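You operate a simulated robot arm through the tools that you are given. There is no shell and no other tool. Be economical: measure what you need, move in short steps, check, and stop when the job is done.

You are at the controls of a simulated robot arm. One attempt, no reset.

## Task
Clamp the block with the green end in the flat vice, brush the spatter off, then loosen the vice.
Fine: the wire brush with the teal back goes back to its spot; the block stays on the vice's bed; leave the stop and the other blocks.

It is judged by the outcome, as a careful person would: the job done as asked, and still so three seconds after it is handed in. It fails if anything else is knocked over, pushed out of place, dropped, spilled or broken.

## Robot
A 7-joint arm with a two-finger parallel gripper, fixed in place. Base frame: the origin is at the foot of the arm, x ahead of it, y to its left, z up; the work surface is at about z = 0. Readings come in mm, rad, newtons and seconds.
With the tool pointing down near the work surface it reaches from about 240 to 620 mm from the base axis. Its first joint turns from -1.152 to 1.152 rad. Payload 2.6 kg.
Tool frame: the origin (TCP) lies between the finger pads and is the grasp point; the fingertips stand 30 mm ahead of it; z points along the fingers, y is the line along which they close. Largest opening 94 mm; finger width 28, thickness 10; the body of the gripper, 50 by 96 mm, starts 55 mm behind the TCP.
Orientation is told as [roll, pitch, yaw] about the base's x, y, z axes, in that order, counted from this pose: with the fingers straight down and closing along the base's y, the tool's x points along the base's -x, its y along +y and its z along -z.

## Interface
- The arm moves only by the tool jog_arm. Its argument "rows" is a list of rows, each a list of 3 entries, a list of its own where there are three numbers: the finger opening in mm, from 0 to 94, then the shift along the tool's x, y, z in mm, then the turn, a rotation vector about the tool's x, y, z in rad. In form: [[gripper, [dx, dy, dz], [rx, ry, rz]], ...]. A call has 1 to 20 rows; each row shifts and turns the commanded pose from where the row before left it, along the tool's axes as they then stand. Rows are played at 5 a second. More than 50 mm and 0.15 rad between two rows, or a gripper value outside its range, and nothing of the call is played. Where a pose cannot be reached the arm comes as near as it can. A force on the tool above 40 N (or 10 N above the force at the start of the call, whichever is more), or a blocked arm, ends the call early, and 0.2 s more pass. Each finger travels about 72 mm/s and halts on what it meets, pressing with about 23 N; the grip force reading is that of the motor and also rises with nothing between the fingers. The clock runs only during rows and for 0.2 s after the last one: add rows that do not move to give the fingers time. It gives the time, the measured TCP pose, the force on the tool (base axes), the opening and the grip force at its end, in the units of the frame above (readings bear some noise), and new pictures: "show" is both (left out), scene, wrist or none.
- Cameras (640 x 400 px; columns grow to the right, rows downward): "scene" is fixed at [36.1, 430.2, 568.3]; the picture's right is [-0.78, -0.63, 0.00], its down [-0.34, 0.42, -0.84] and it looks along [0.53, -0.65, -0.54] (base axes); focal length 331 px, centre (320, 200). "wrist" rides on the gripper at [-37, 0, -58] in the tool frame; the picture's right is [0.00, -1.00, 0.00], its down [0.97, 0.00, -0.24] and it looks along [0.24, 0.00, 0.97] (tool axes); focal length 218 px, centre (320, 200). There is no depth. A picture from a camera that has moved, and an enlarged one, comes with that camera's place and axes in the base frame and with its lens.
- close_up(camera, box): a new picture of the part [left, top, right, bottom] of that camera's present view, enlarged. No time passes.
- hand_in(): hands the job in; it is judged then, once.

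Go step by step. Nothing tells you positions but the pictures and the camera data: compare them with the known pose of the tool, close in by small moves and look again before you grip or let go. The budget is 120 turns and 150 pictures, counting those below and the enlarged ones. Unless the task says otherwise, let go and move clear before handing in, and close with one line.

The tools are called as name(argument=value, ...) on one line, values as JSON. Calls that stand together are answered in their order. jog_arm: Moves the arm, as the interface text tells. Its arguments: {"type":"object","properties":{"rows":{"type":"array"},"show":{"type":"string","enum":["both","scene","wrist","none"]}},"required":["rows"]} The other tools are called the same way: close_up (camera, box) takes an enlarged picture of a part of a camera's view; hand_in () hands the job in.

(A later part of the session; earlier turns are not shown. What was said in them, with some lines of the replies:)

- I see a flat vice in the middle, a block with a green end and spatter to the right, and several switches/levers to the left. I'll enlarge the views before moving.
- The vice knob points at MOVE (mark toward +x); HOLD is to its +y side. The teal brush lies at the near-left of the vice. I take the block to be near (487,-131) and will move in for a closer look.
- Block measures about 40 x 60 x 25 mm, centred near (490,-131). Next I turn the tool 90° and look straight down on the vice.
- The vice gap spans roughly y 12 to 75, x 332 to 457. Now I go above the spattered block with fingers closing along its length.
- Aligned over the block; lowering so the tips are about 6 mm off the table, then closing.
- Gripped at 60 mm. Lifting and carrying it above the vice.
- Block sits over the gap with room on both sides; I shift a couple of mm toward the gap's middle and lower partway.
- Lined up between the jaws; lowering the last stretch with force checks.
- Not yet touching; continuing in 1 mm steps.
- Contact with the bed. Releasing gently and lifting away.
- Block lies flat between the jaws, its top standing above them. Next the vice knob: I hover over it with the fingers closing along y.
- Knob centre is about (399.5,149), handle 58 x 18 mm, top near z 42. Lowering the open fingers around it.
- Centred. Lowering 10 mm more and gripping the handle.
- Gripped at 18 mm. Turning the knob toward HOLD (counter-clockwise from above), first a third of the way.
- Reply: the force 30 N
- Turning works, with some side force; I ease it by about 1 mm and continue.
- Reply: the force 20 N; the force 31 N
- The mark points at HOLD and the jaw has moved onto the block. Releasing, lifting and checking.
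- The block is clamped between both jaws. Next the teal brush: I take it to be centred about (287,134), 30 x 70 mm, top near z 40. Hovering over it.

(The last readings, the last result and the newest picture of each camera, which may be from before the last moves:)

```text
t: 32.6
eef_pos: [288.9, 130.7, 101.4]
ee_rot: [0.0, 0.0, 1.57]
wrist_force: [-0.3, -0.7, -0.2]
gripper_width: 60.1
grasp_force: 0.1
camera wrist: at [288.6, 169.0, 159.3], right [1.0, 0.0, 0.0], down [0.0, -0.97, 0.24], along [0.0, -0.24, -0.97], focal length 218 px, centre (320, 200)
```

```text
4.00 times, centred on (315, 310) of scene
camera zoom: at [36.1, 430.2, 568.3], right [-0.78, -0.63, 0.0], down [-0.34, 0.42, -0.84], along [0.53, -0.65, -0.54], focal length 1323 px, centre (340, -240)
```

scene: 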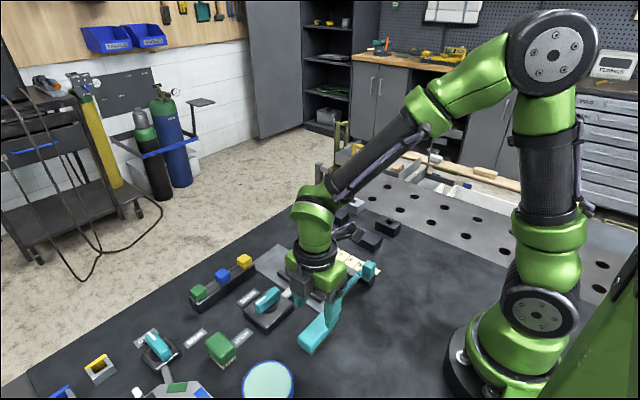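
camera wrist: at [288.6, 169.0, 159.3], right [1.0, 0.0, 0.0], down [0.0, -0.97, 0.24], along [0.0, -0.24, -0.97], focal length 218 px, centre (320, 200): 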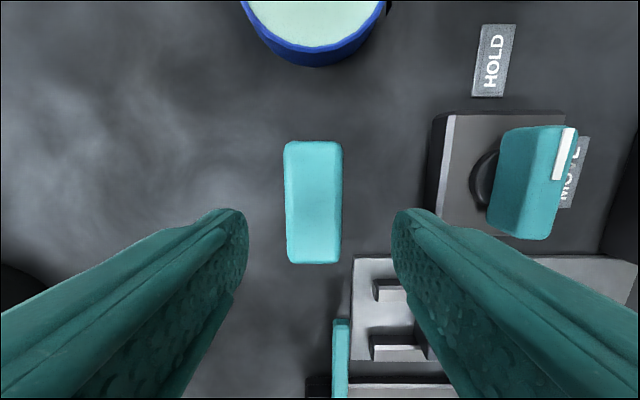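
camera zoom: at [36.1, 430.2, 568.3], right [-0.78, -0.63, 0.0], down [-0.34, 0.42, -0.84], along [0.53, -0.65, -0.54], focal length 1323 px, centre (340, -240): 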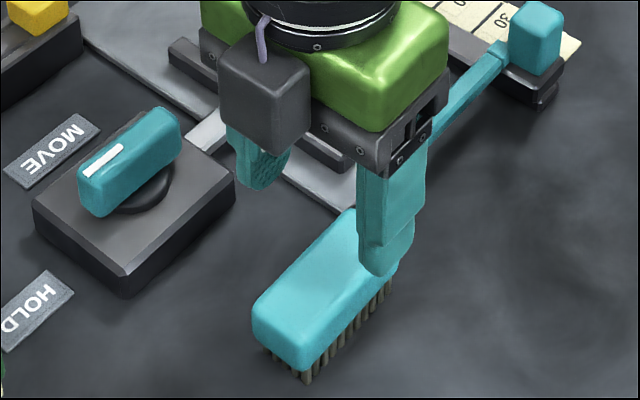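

Brush centre is about (285,136). Centring and lowering to grip its back only.

jog_arm(rows=[[60, [-3, 3.5, 0], [0, 0, 0]], [60, [0, 0, 25], [0, 0, 0]], [60, [0, 0, 21], [0, 0, 0]], [60, [0, 0, 0], [0, 0, 0]]])

close_up(camera="scene", box=[240, 260, 390, 360])

```text
t: 33.6
eef_pos: [284.9, 135.4, 57.8]
ee_rot: [0.001, 0.0, 1.571]
wrist_force: [0.0, -0.7, -1.3]
gripper_width: 60.0
grasp_force: 0.0
camera wrist: at [284.3, 172.8, 114.4], right [1.0, 0.0, 0.0], down [0.0, -0.97, 0.24], along [0.0, -0.24, -0.97], focal length 218 px, centre (320, 200)
```

scene: 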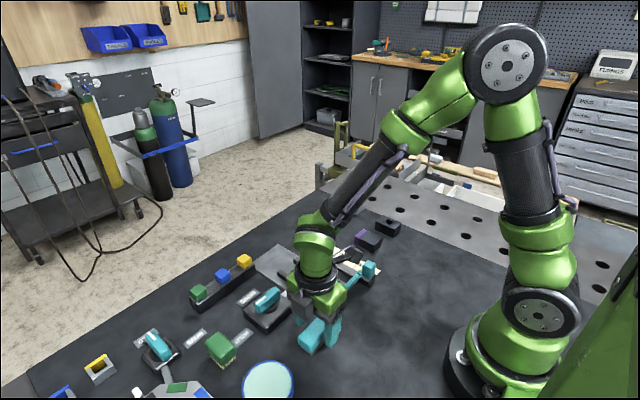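
wrist: 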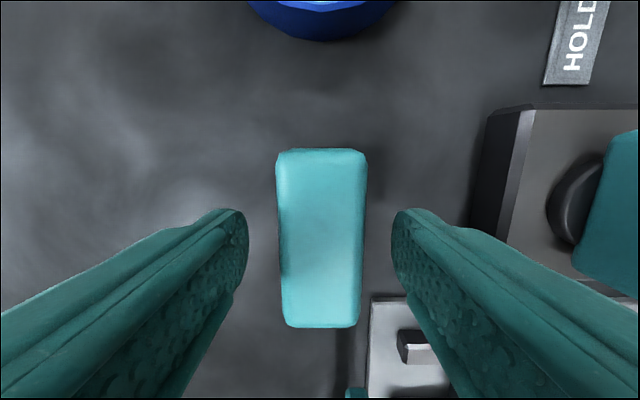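

```text
4.00 times, centred on (315, 310) of scene
camera zoom: at [36.1, 430.2, 568.3], right [-0.78, -0.63, 0.0], down [-0.34, 0.42, -0.84], along [0.53, -0.65, -0.54], focal length 1323 px, centre (340, -240)
```

zoom: 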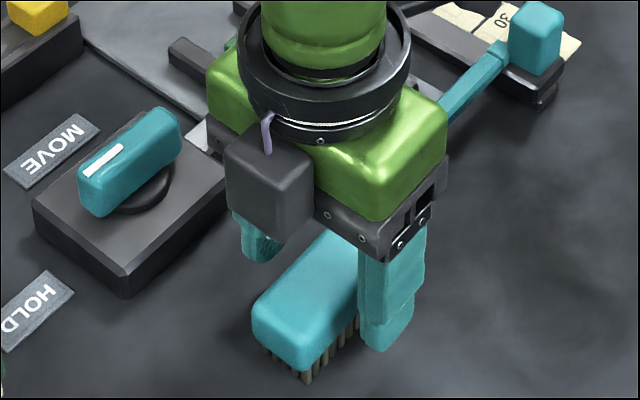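

Centred well. Closing on the brush back.

jog_arm(rows=[[60, [0, 0, 2], [0, 0, 0]], [45, [0, 0, 0], [0, 0, 0]], [30, [0, 0, 0], [0, 0, 0]], [20, [0, 0, 0], [0, 0, 0]], [20, [0, 0, 0], [0, 0, 0]]], show="wrist")

```text
t: 34.8
eef_pos: [285.0, 135.8, 53.7]
ee_rot: [-0.001, 0.0, 1.572]
wrist_force: [-0.1, 0.5, -0.8]
gripper_width: 33.4
grasp_force: 22.8
camera wrist: at [284.4, 172.1, 112.7], right [1.0, 0.0, 0.0], down [0.0, -0.97, 0.24], along [0.0, -0.24, -0.97], focal length 218 px, centre (320, 200)
```

wrist: 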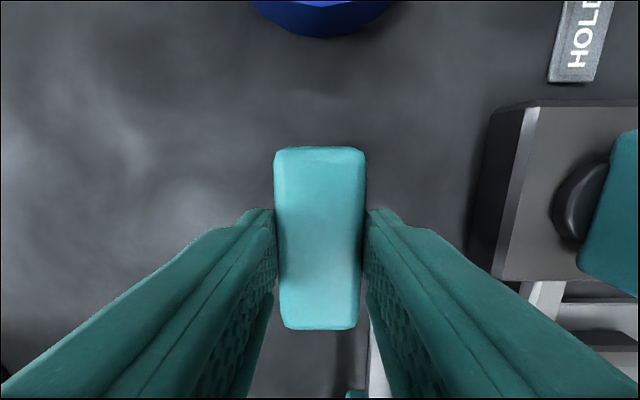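

Brush held at 33 mm. Its place is TCP (285,135.5,55). Lifting and carrying it over the near end of the block.

jog_arm(rows=[[20, [0, 0, -40], [0, 0, 0]], [20, [0, 0, -35], [0, 0, 0]], [20, [33.2, -30, 0], [0, 0, 0]], [20, [33.2, -30, 0], [0, 0, 0]], [20, [33.2, -30, 0], [0, 0, 0]], [20, [0, 0, 30], [0, 0, 0]], [20, [0, 0, 0], [0, 0, 0]]])

close_up(camera="scene", box=[230, 210, 380, 310])

```text
t: 36.4
eef_pos: [373.2, 36.6, 98.5]
ee_rot: [0.001, 0.001, 1.569]
wrist_force: [0.8, -0.2, -1.2]
gripper_width: 33.2
grasp_force: 23.1
camera wrist: at [373.8, 72.5, 157.3], right [1.0, 0.0, 0.0], down [0.0, -0.97, 0.24], along [0.0, -0.24, -0.97], focal length 218 px, centre (320, 200)
```

scene: 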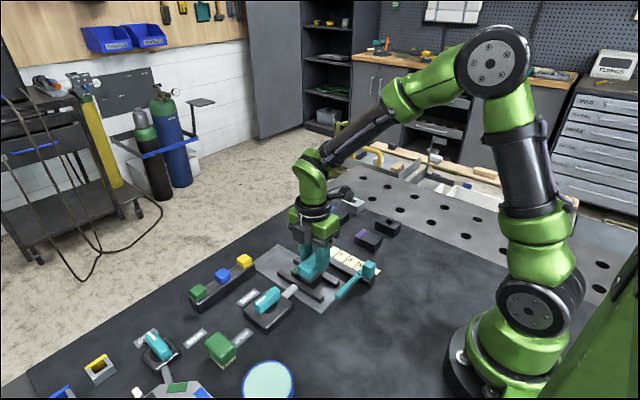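
wrist: 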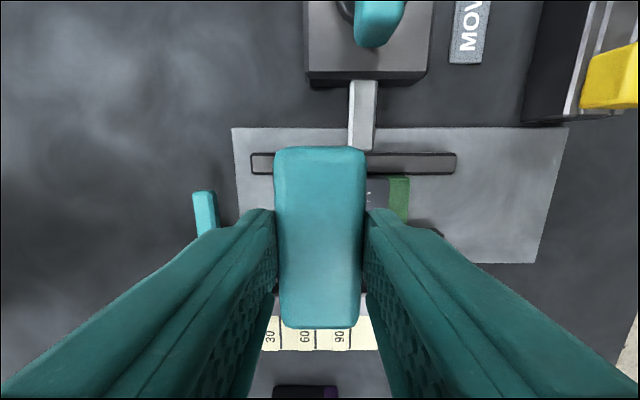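

```text
4.00 times, centred on (305, 260) of scene
camera zoom: at [36.1, 430.2, 568.3], right [-0.78, -0.63, 0.0], down [-0.34, 0.42, -0.84], along [0.53, -0.65, -0.54], focal length 1323 px, centre (380, -40)
```

zoom: 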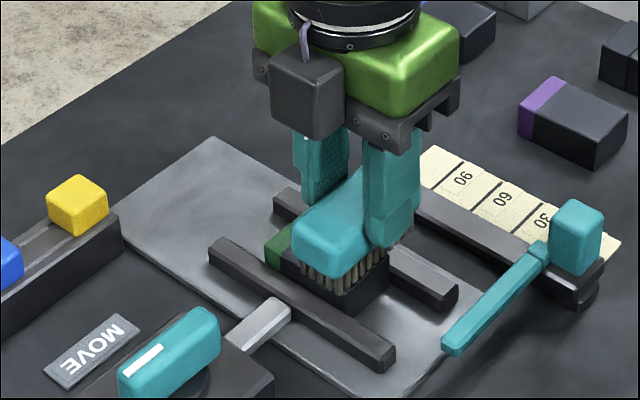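

Brush is over the block. Lowering to light contact.

jog_arm(rows=[[20, [0, 0, 4], [0, 0, 0]], [20, [0, 0, 3], [0, 0, 0]], [20, [0, 0, 0], [0, 0, 0]]], show="none")

jog_arm(rows=[[20, [0, 0, 1.5], [0, 0, 0]], [20, [0, 0, 0], [0, 0, 0]]], show="none")

jog_arm(rows=[[20, [0, 0, 1.5], [0, 0, 0]], [20, [0, 0, 0], [0, 0, 0]]], show="none")

jog_arm(rows=[[20, [0, 0, 1.5], [0, 0, 0]], [20, [0, 0, 0], [0, 0, 0]]], show="none")

```text
t: 37.2
eef_pos: [374.9, 36.0, 92.7]
ee_rot: [0.002, 0.001, 1.57]
wrist_force: [-0.2, -0.2, -2.0]
gripper_width: 33.6
grasp_force: 23.3
```

```text
t: 37.8
eef_pos: [374.4, 35.3, 91.7]
ee_rot: [0.0, 0.0, 1.571]
wrist_force: [0.3, 1.7, -0.5]
gripper_width: 33.2
grasp_force: 23.4
```

```text
t: 38.4
eef_pos: [375.0, 35.2, 89.2]
ee_rot: [0.0, 0.0, 1.571]
wrist_force: [0.1, 0.5, -0.3]
gripper_width: 33.4
grasp_force: 23.2
```

```text
t: 39.0
eef_pos: [375.0, 35.5, 87.1]
ee_rot: [0.002, 0.001, 1.571]
wrist_force: [-0.3, 1.1, -1.2]
gripper_width: 33.2
grasp_force: 23.1
```

jog_arm(rows=[[20, [0, 0, 1], [0, 0, 0]], [20, [0, 0, 0], [0, 0, 0]]], show="none")

jog_arm(rows=[[20, [0, 0, 1], [0, 0, 0]], [20, [0, 0, 0], [0, 0, 0]]], show="none")

close_up(camera="scene", box=[260, 220, 350, 280])

```text
t: 39.6
eef_pos: [373.9, 35.5, 87.3]
ee_rot: [0.0, 0.0, 1.572]
wrist_force: [-0.6, -0.4, -1.2]
gripper_width: 33.4
grasp_force: 23.5
```

```text
t: 40.2
eef_pos: [373.3, 34.7, 87.1]
ee_rot: [-0.002, 0.001, 1.569]
wrist_force: [-2.0, -0.7, 1.8]
gripper_width: 33.3
grasp_force: 23.2
```

```text
6.67 times, centred on (305, 250) of scene
camera zoom: at [36.1, 430.2, 568.3], right [-0.78, -0.63, 0.0], down [-0.34, 0.42, -0.84], along [0.53, -0.65, -0.54], focal length 2205 px, centre (420, -133)
```

zoom: 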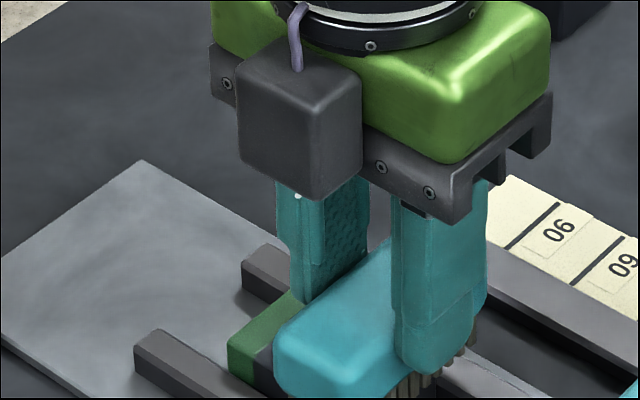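

Light contact made. Brushing with strokes along the block.

jog_arm(rows=[[20, [0, 0, 0.7], [0, 0, 0]], [20, [0, -9, 0], [0, 0, 0]], [20, [0, -9, 0], [0, 0, 0]], [20, [0, -9, 0], [0, 0, 0]], [20, [0, -9, 0], [0, 0, 0]], [20, [0, -9, 0], [0, 0, 0]], [20, [0, 9, 0], [0, 0, 0]], [20, [0, 9, 0], [0, 0, 0]], [20, [0, 9, 0], [0, 0, 0]], [20, [0, 9, 0], [0, 0, 0]], [20, [0, 9, 0], [0, 0, 0]]], show="scene")

close_up(camera="scene", box=[260, 220, 350, 280])

```text
t: 42.6
eef_pos: [374.5, 35.5, 86.5]
ee_rot: [-0.001, 0.001, 1.568]
wrist_force: [1.1, -0.9, 2.3]
gripper_width: 33.1
grasp_force: 23.1
```

scene: 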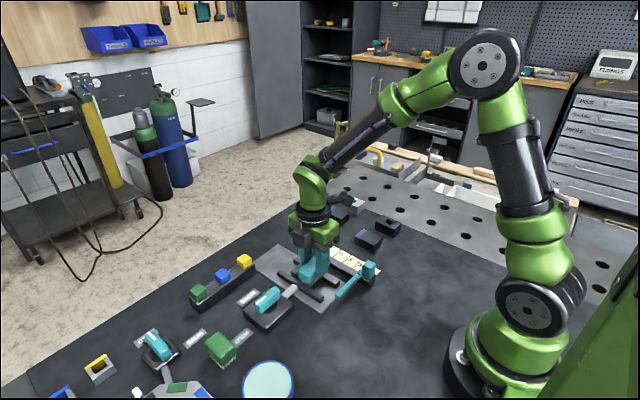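

```text
6.67 times, centred on (305, 250) of scene
camera zoom: at [36.1, 430.2, 568.3], right [-0.78, -0.63, 0.0], down [-0.34, 0.42, -0.84], along [0.53, -0.65, -0.54], focal length 2205 px, centre (420, -133)
```

zoom: 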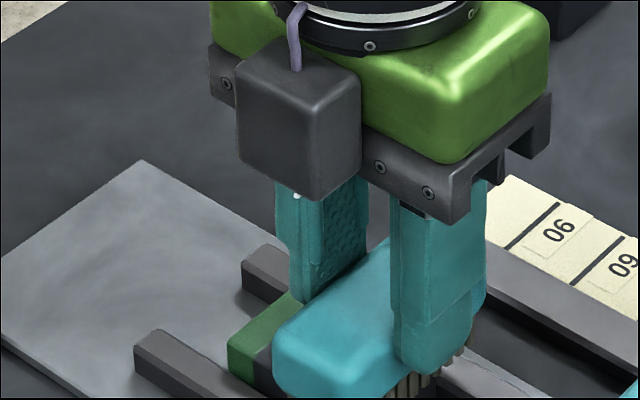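

A couple more strokes, then lift to inspect the block.

jog_arm(rows=[[20, [0, -10, 0.4], [0, 0, 0]], [20, [0, -10, 0], [0, 0, 0]], [20, [0, -10, 0], [0, 0, 0]], [20, [0, -10, 0], [0, 0, 0]], [20, [0, -8, 0], [0, 0, 0]], [20, [0, 10, 0], [0, 0, 0]], [20, [0, 10, 0], [0, 0, 0]], [20, [0, 10, 0], [0, 0, 0]], [20, [0, 10, 0], [0, 0, 0]], [20, [0, 8, 0], [0, 0, 0]], [20, [0, 0, -40], [0, 0, 0]], [20, [-35, 20, 0], [0, 0, 0]], [20, [-35, 30, 0], [0, 0, 0]], [20, [0, 0, 0], [0, 0, 0]]])

close_up(camera="scene", box=[260, 220, 350, 280])

```text
t: 45.6
eef_pos: [324.0, 104.8, 124.4]
ee_rot: [0.001, 0.0, 1.568]
wrist_force: [0.5, 0.8, -0.5]
gripper_width: 33.4
grasp_force: 22.4
camera wrist: at [323.8, 142.2, 182.1], right [1.0, 0.0, 0.0], down [0.0, -0.97, 0.24], along [0.0, -0.24, -0.97], focal length 218 px, centre (320, 200)
```

scene: 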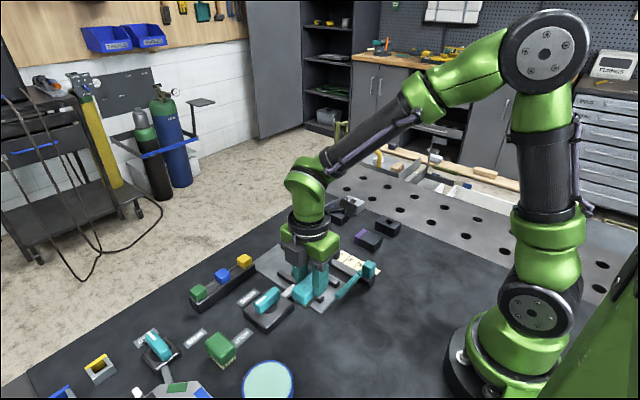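
wrist: 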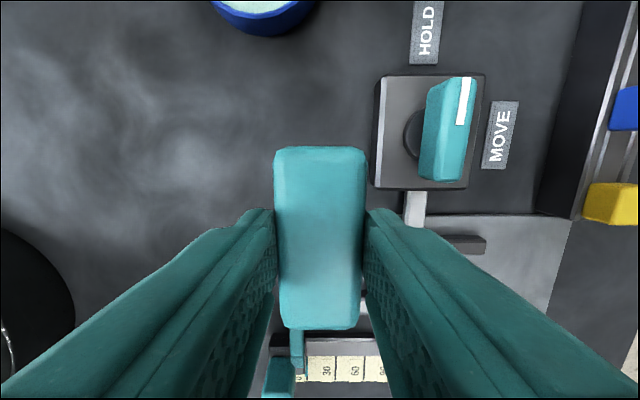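

```text
6.67 times, centred on (305, 250) of scene
camera zoom: at [36.1, 430.2, 568.3], right [-0.78, -0.63, 0.0], down [-0.34, 0.42, -0.84], along [0.53, -0.65, -0.54], focal length 2205 px, centre (420, -133)
```

zoom: 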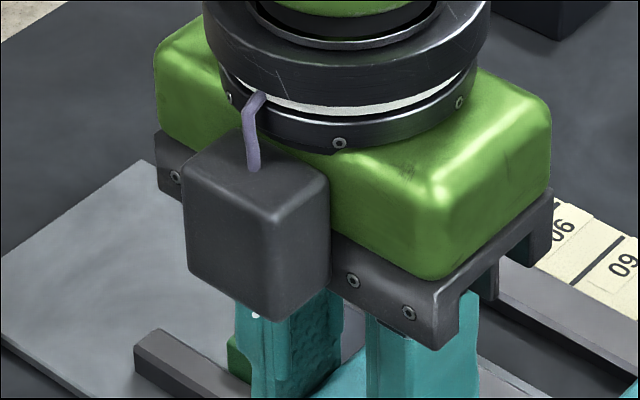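

The gripper hides the block; moving over the brush's spot should clear the view.

jog_arm(rows=[[20, [-14.7, 20, 0], [0, 0, 0]], [20, [-14.8, 19.5, 0], [0, 0, 0]], [20, [0, 0, 0], [0, 0, 0]]])

close_up(camera="scene", box=[260, 220, 350, 280])

```text
t: 46.4
eef_pos: [283.1, 135.1, 125.9]
ee_rot: [0.0, 0.0, 1.57]
wrist_force: [0.5, -0.1, -1.1]
gripper_width: 33.4
grasp_force: 22.7
camera wrist: at [282.7, 171.8, 183.7], right [1.0, 0.0, 0.0], down [0.0, -0.97, 0.24], along [0.0, -0.24, -0.97], focal length 218 px, centre (320, 200)
```

scene: 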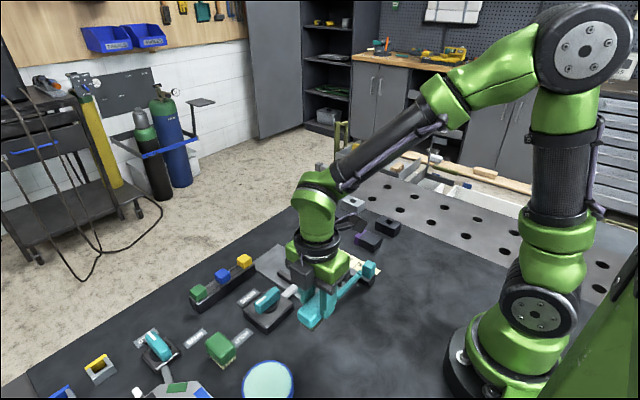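
wrist: 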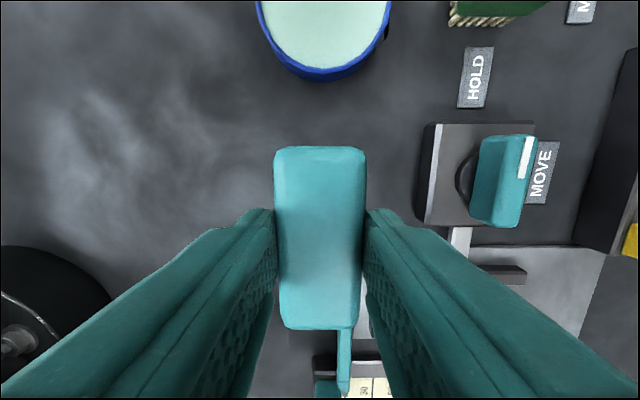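

```text
6.67 times, centred on (305, 250) of scene
camera zoom: at [36.1, 430.2, 568.3], right [-0.78, -0.63, 0.0], down [-0.34, 0.42, -0.84], along [0.53, -0.65, -0.54], focal length 2205 px, centre (420, -133)
```

zoom: 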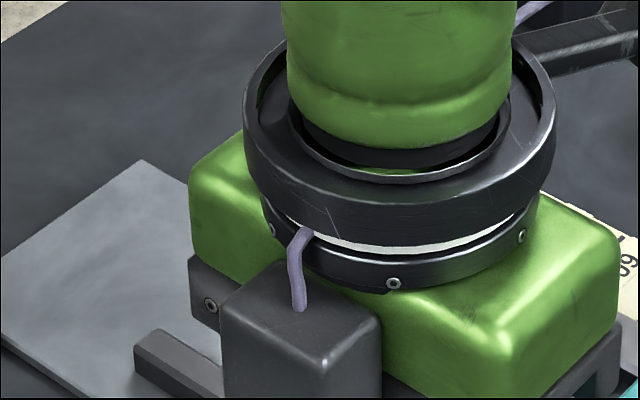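

Still hidden; stepping aside to +y at height to see the block.

jog_arm(rows=[[20, [-40, 0, 0], [0, 0, 0]], [20, [-40, 0, 0], [0, 0, 0]], [20, [-10, 0, 0], [0, 0, 0]], [20, [0, 0, 0], [0, 0, 0]]], show="scene")

close_up(camera="scene", box=[260, 230, 350, 290])

```text
t: 47.4
eef_pos: [286.5, 226.4, 123.3]
ee_rot: [0.0, 0.001, 1.572]
wrist_force: [0.4, -0.1, -1.6]
gripper_width: 33.5
grasp_force: 23.2
```

scene: 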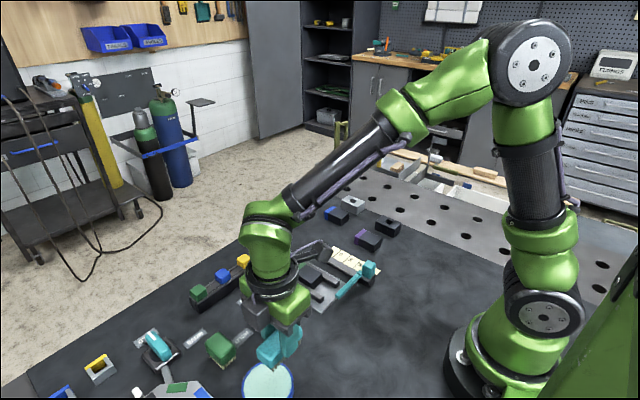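

```text
6.67 times, centred on (305, 260) of scene
camera zoom: at [36.1, 430.2, 568.3], right [-0.78, -0.63, 0.0], down [-0.34, 0.42, -0.84], along [0.53, -0.65, -0.54], focal length 2205 px, centre (420, -200)
```

zoom: 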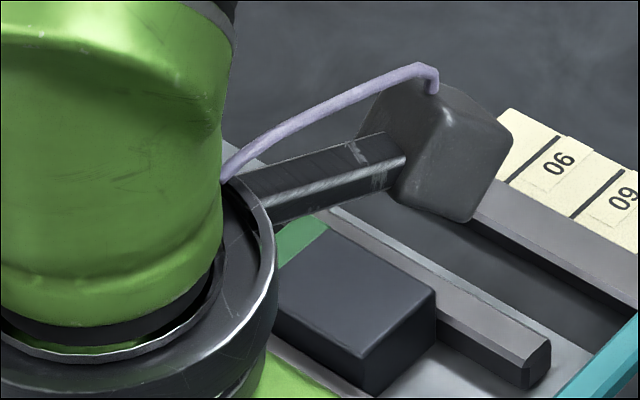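

The visible top is clean. Returning the brush to its spot: back along y, then down the same height.

jog_arm(rows=[[20, [40, 0.5, 0], [0, 0, 0]], [20, [40, 0, 0], [0, 0, 0]], [20, [9.9, 0, 0], [0, 0, 0]], [20, [0, 0, 0], [0, 0, 0]], [20, [0, 0, 35], [0, 0, 0]], [20, [0, 0, 25], [0, 0, 0]], [20, [0, 0, 6], [0, 0, 0]], [20, [0, 0, 3], [0, 0, 0]], [20, [0, 0, 0], [0, 0, 0]]])

close_up(camera="scene", box=[240, 260, 390, 360])

```text
t: 49.4
eef_pos: [284.8, 134.6, 56.5]
ee_rot: [0.001, -0.001, 1.572]
wrist_force: [0.2, -0.9, 0.2]
gripper_width: 33.3
grasp_force: 22.7
camera wrist: at [284.8, 171.3, 114.5], right [1.0, 0.0, 0.0], down [0.0, -0.97, 0.24], along [0.0, -0.24, -0.97], focal length 218 px, centre (320, 200)
```

scene: 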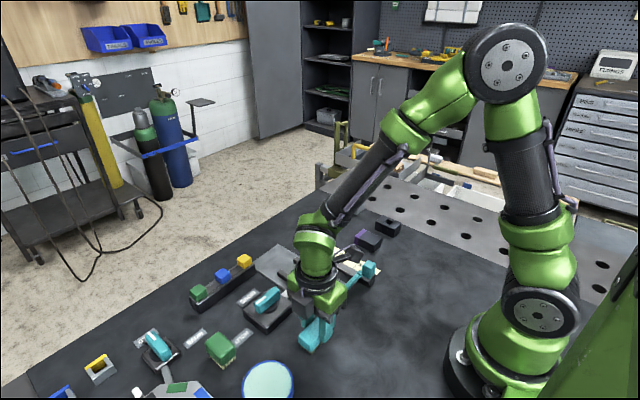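
wrist: 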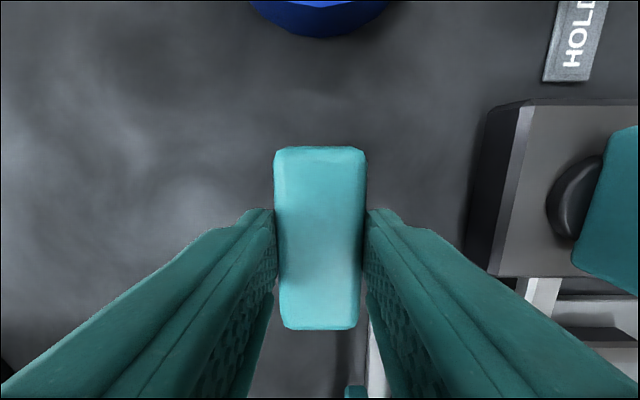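

```text
4.00 times, centred on (315, 310) of scene
camera zoom: at [36.1, 430.2, 568.3], right [-0.78, -0.63, 0.0], down [-0.34, 0.42, -0.84], along [0.53, -0.65, -0.54], focal length 1323 px, centre (340, -240)
```

zoom: 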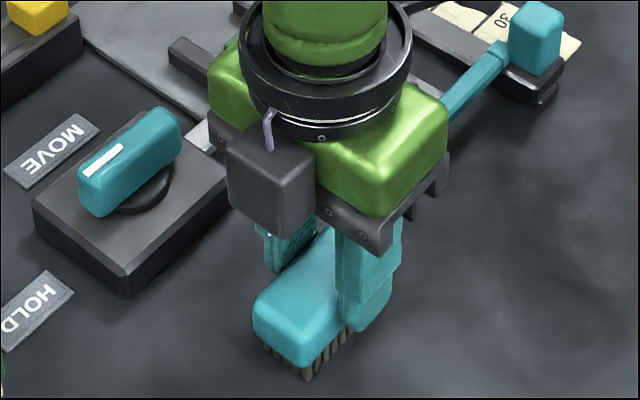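

Back at its spot, about 1–2 mm above the table. Lowering to contact.

jog_arm(rows=[[20, [0, 0, 1], [0, 0, 0]], [20, [0, 0, 0], [0, 0, 0]]], show="none")

jog_arm(rows=[[20, [0, 0, 0.8], [0, 0, 0]], [20, [0, 0, 0], [0, 0, 0]]], show="none")

```text
t: 50.0
eef_pos: [285.9, 135.0, 55.7]
ee_rot: [0.001, 0.001, 1.568]
wrist_force: [-0.4, -0.6, -1.0]
gripper_width: 33.1
grasp_force: 23.0
```

```text
t: 50.6
eef_pos: [285.6, 133.6, 54.4]
ee_rot: [0.0, 0.0, 1.569]
wrist_force: [-0.4, 1.6, -0.9]
gripper_width: 33.0
grasp_force: 23.4
```

jog_arm(rows=[[20, [0, 0, 0.8], [0, 0, 0]], [20, [0, 0, 0], [0, 0, 0]]], show="none")

jog_arm(rows=[[20, [0, 0, 0.8], [0, 0, 0]], [20, [0, 0, 0], [0, 0, 0]]], show="none")

```text
t: 51.2
eef_pos: [285.5, 135.6, 53.6]
ee_rot: [0.0, -0.001, 1.57]
wrist_force: [-5.3, -1.8, 15.8]
gripper_width: 33.1
grasp_force: 23.5
```

```text
t: 51.8
eef_pos: [285.1, 134.5, 54.1]
ee_rot: [0.0, 0.0, 1.571]
wrist_force: [-4.4, -1.8, 17.9]
gripper_width: 33.4
grasp_force: 22.8
```

It is down. Releasing, lifting, and moving toward the vice to check both.

jog_arm(rows=[[20, [0, 0, -0.8], [0, 0, 0]], [40, [0, 0, 0], [0, 0, 0]], [60, [0, 0, 0], [0, 0, 0]], [60, [0, 0, 0], [0, 0, 0]], [60, [0, 0, -40], [0, 0, 0]], [60, [0, 0, -40], [0, 0, 0]], [60, [0, 0, -30], [0, 0, 0]], [60, [5, -38, 0], [0, 0, 0]], [60, [5, -38, 0], [0, 0, 0]], [60, [5, -38, 0], [0, 0, 0]], [60, [0, 0, 0], [0, 0, 0]]])

close_up(camera="scene", box=[240, 240, 390, 340])

close_up(camera="wrist", box=[240, 160, 400, 260])

```text
t: 54.2
eef_pos: [397.7, 119.1, 167.1]
ee_rot: [0.0, 0.0, 1.571]
wrist_force: [-0.2, -0.9, -0.6]
gripper_width: 60.1
grasp_force: 0.1
camera wrist: at [397.3, 155.7, 223.7], right [1.0, 0.0, 0.0], down [0.0, -0.97, 0.24], along [0.0, -0.24, -0.97], focal length 218 px, centre (320, 200)
```

scene: 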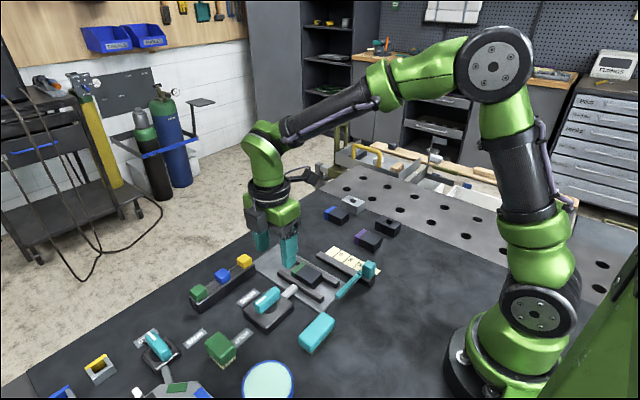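
wrist: 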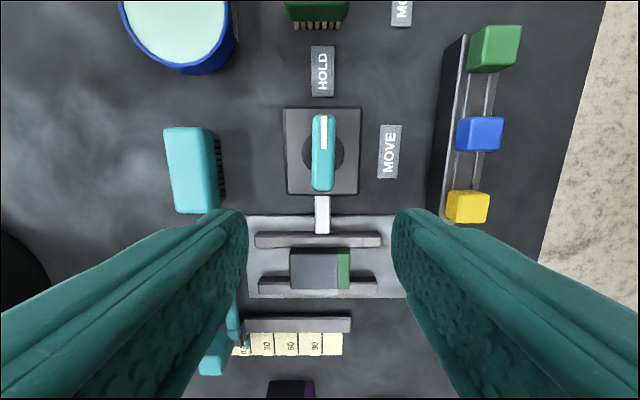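

```text
4.00 times, centred on (315, 290) of scene
camera zoom: at [36.1, 430.2, 568.3], right [-0.78, -0.63, 0.0], down [-0.34, 0.42, -0.84], along [0.53, -0.65, -0.54], focal length 1323 px, centre (340, -160)
```

zoom: 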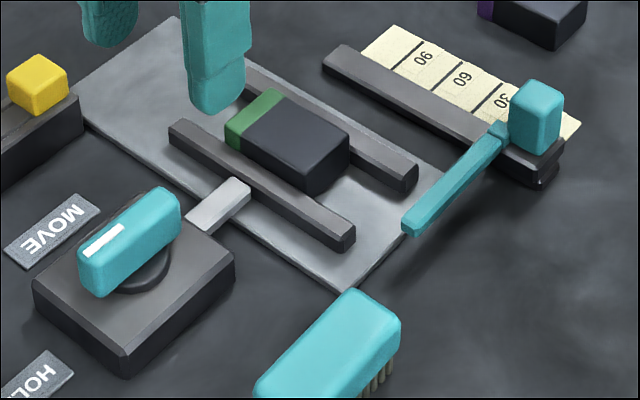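

```text
4.00 times, centred on (320, 210) of wrist
camera zoom: at [397.3, 155.7, 223.7], right [1.0, 0.0, 0.0], down [0.0, -0.97, 0.24], along [0.0, -0.24, -0.97], focal length 873 px, centre (320, 160)
```

zoom: 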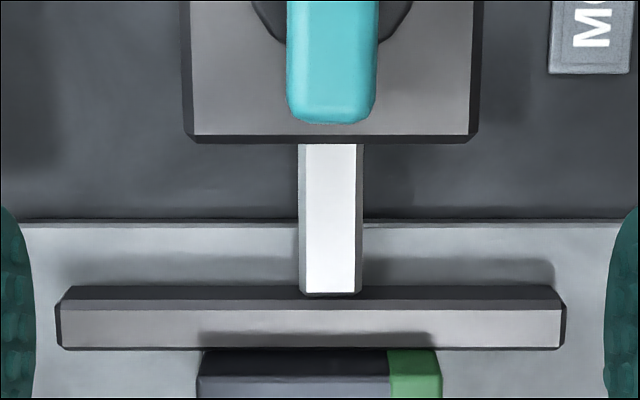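

The block is fully clean and the brush is back. Now back onto the knob to loosen the vice.

jog_arm(rows=[[60, [-30.3, -1.8, 0], [0, 0, 0]], [60, [0, 0, 40], [0, 0, 0]], [60, [0, 0, 40], [0, 0, 0]], [60, [0, 0, 12], [0, 0, 0]], [60, [0, 0, 0], [0, 0, 0]]])

```text
t: 55.4
eef_pos: [398.9, 148.9, 70.9]
ee_rot: [0.0, 0.0, 1.569]
wrist_force: [-0.1, 0.0, 0.1]
gripper_width: 60.0
grasp_force: 0.0
camera wrist: at [398.3, 186.0, 129.9], right [1.0, 0.0, 0.0], down [0.0, -0.97, 0.24], along [0.0, -0.24, -0.97], focal length 218 px, centre (320, 200)
```

scene: 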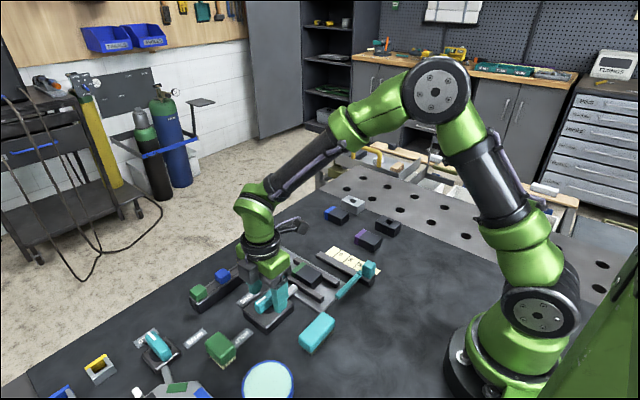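
wrist: 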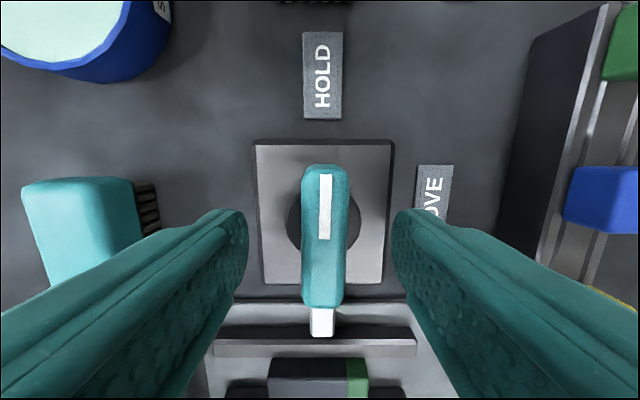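

Knob is about 1.5 mm to +x; correcting, lowering, gripping.

jog_arm(rows=[[60, [-0.5, -1.5, 8], [0, 0, 0]], [40, [0, 0, 0], [0, 0, 0]], [25, [0, 0, 0], [0, 0, 0]], [10, [0, 0, 0], [0, 0, 0]], [10, [0, 0, 0], [0, 0, 0]]], show="wrist")

```text
t: 56.6
eef_pos: [400.0, 150.2, 65.3]
ee_rot: [0.003, -0.002, 1.57]
wrist_force: [-9.5, -3.3, 4.6]
gripper_width: 18.1
grasp_force: 45.1
camera wrist: at [400.1, 185.9, 122.3], right [1.0, 0.0, 0.0], down [0.0, -0.97, 0.24], along [0.0, -0.24, -0.97], focal length 218 px, centre (320, 200)
```

wrist: 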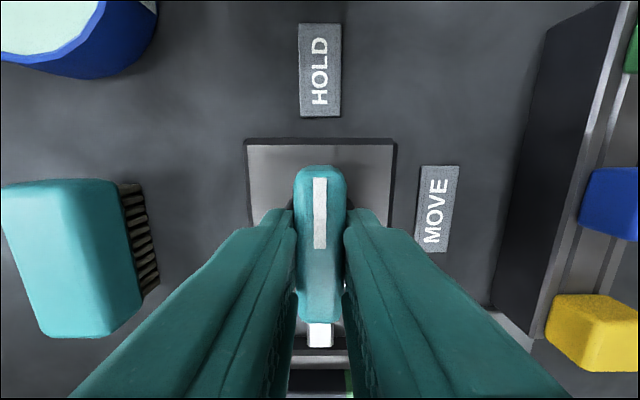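

Gripped. Turning back toward MOVE (tool z positive), in portions.

jog_arm(rows=[[10, [0, 0.3, 0], [0, 0, 0]], [10, [0, 0, 0], [0, 0, 0.1309]], [10, [0, 0, 0], [0, 0, 0.1309]], [10, [0, 0, 0], [0, 0, 0.1309]], [10, [0, 0, 0], [0, 0, 0]]], show="none")

```text
t: 57.8
eef_pos: [399.2, 149.6, 63.4]
ee_rot: [0.004, 0.004, 1.172]
wrist_force: [-24.5, -10.9, 20.8]
gripper_width: 17.7
grasp_force: 45.0
```

jog_arm(rows=[[10, [0.55, 0.55, -0.4], [0, 0, 0]], [10, [0, 0, 0], [0, 0, 0.1309]], [10, [0, 0, 0], [0, 0, 0.1309]], [10, [0, 0, 0], [0, 0, 0.1309]], [10, [0, 0, 0], [0, 0, 0]]], show="wrist")

```text
t: 59.0
eef_pos: [399.8, 149.3, 63.7]
ee_rot: [0.002, 0.004, 0.783]
wrist_force: [-13.8, -6.5, 9.3]
gripper_width: 17.5
grasp_force: 45.2
camera wrist: at [426.1, 175.2, 122.1], right [0.7, -0.71, 0.0], down [-0.69, -0.68, 0.24], along [-0.17, -0.17, -0.97], focal length 218 px, centre (320, 200)
```

wrist: 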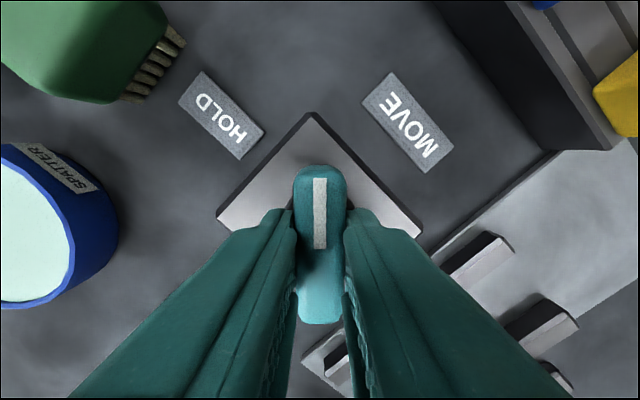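

jog_arm(rows=[[10, [0.3, 0.2, 0], [0, 0, 0]], [10, [0, 0, 0], [0, 0, 0.1309]], [10, [0, 0, 0], [0, 0, 0.1309]], [10, [0, 0, 0], [0, 0, 0.1309]], [10, [0, 0, 0], [0, 0, 0]]], show="none")

jog_arm(rows=[[10, [0, 0, 0], [0, 0, 0.1309]], [10, [0, 0, 0], [0, 0, 0.1309]], [10, [0, 0, 0], [0, 0, 0.1309]], [10, [0, 0, 0], [0, 0, 0]]], show="both")

```text
t: 60.2
eef_pos: [399.4, 148.9, 63.8]
ee_rot: [0.0, 0.001, 0.391]
wrist_force: [-6.2, -3.8, -5.8]
gripper_width: 17.8
grasp_force: 44.8
```

```text
t: 61.2
eef_pos: [399.9, 151.0, 64.0]
ee_rot: [-0.001, 0.003, 0.0]
wrist_force: [-8.2, -2.1, -18.7]
gripper_width: 17.8
grasp_force: 44.9
camera wrist: at [436.7, 149.3, 122.1], right [0.0, -1.0, 0.0], down [-0.97, 0.0, 0.24], along [-0.24, 0.0, -0.97], focal length 218 px, centre (320, 200)
```

scene: 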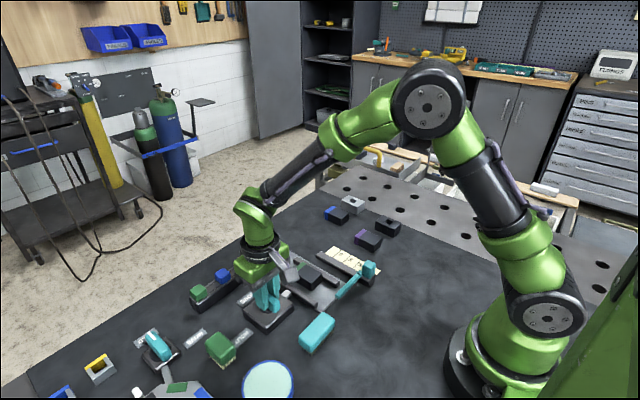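
wrist: 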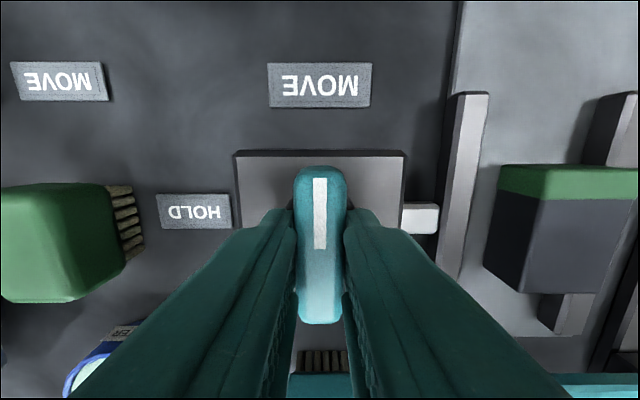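

The knob is back at MOVE and the jaw has withdrawn. Releasing, rising clear and checking everything.

jog_arm(rows=[[30, [0, 0, 0], [0, 0, 0]], [50, [0, 0, 0], [0, 0, 0]], [60, [0, 0, 0], [0, 0, 0]], [60, [0, 0, -40], [0, 0, 0]], [60, [0, 0, -40], [0, 0, 0]], [60, [0, 0, -40], [0, 0, 0]], [60, [0, 0, -40], [0, 0, 0]], [60, [0, 0, -40], [0, 0, 0]], [60, [0, 0, 0], [0, 0, 0]]])

close_up(camera="scene", box=[200, 220, 390, 350])

```text
t: 63.2
eef_pos: [400.6, 148.2, 264.5]
ee_rot: [-0.001, 0.001, 0.0]
wrist_force: [0.6, -1.4, 0.2]
gripper_width: 59.8
grasp_force: 0.1
camera wrist: at [437.9, 148.4, 322.9], right [0.0, -1.0, 0.0], down [-0.97, 0.0, 0.24], along [-0.24, 0.0, -0.97], focal length 218 px, centre (320, 200)
```

scene: 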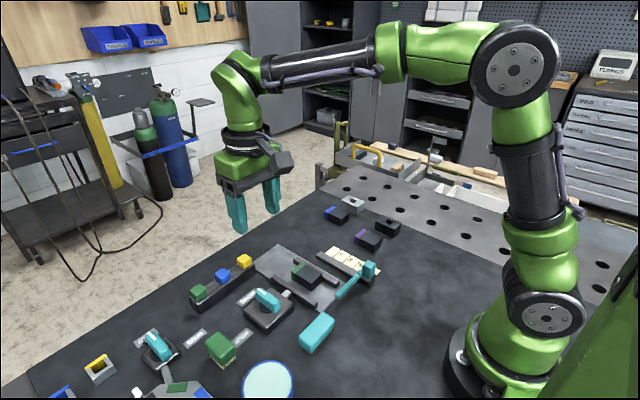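
wrist: 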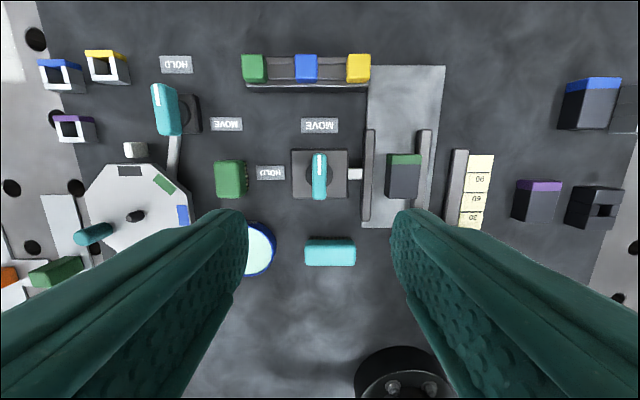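

```text
3.08 times, centred on (295, 285) of scene
camera zoom: at [36.1, 430.2, 568.3], right [-0.78, -0.63, 0.0], down [-0.34, 0.42, -0.84], along [0.53, -0.65, -0.54], focal length 1018 px, centre (397, -62)
```

zoom: 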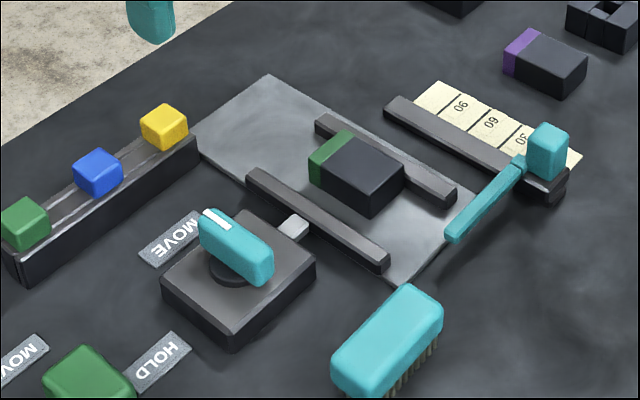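

The block is clean and rests on the bed, the vice is loose and the brush is in its place. The stop and the other blocks are untouched, so I'm handing in.

hand_in()

```text
The job is handed in.
```

The green-ended block was clamped in the flat vice, brushed clean and left on the bed; the vice is loosened and the teal brush is back on its spot.
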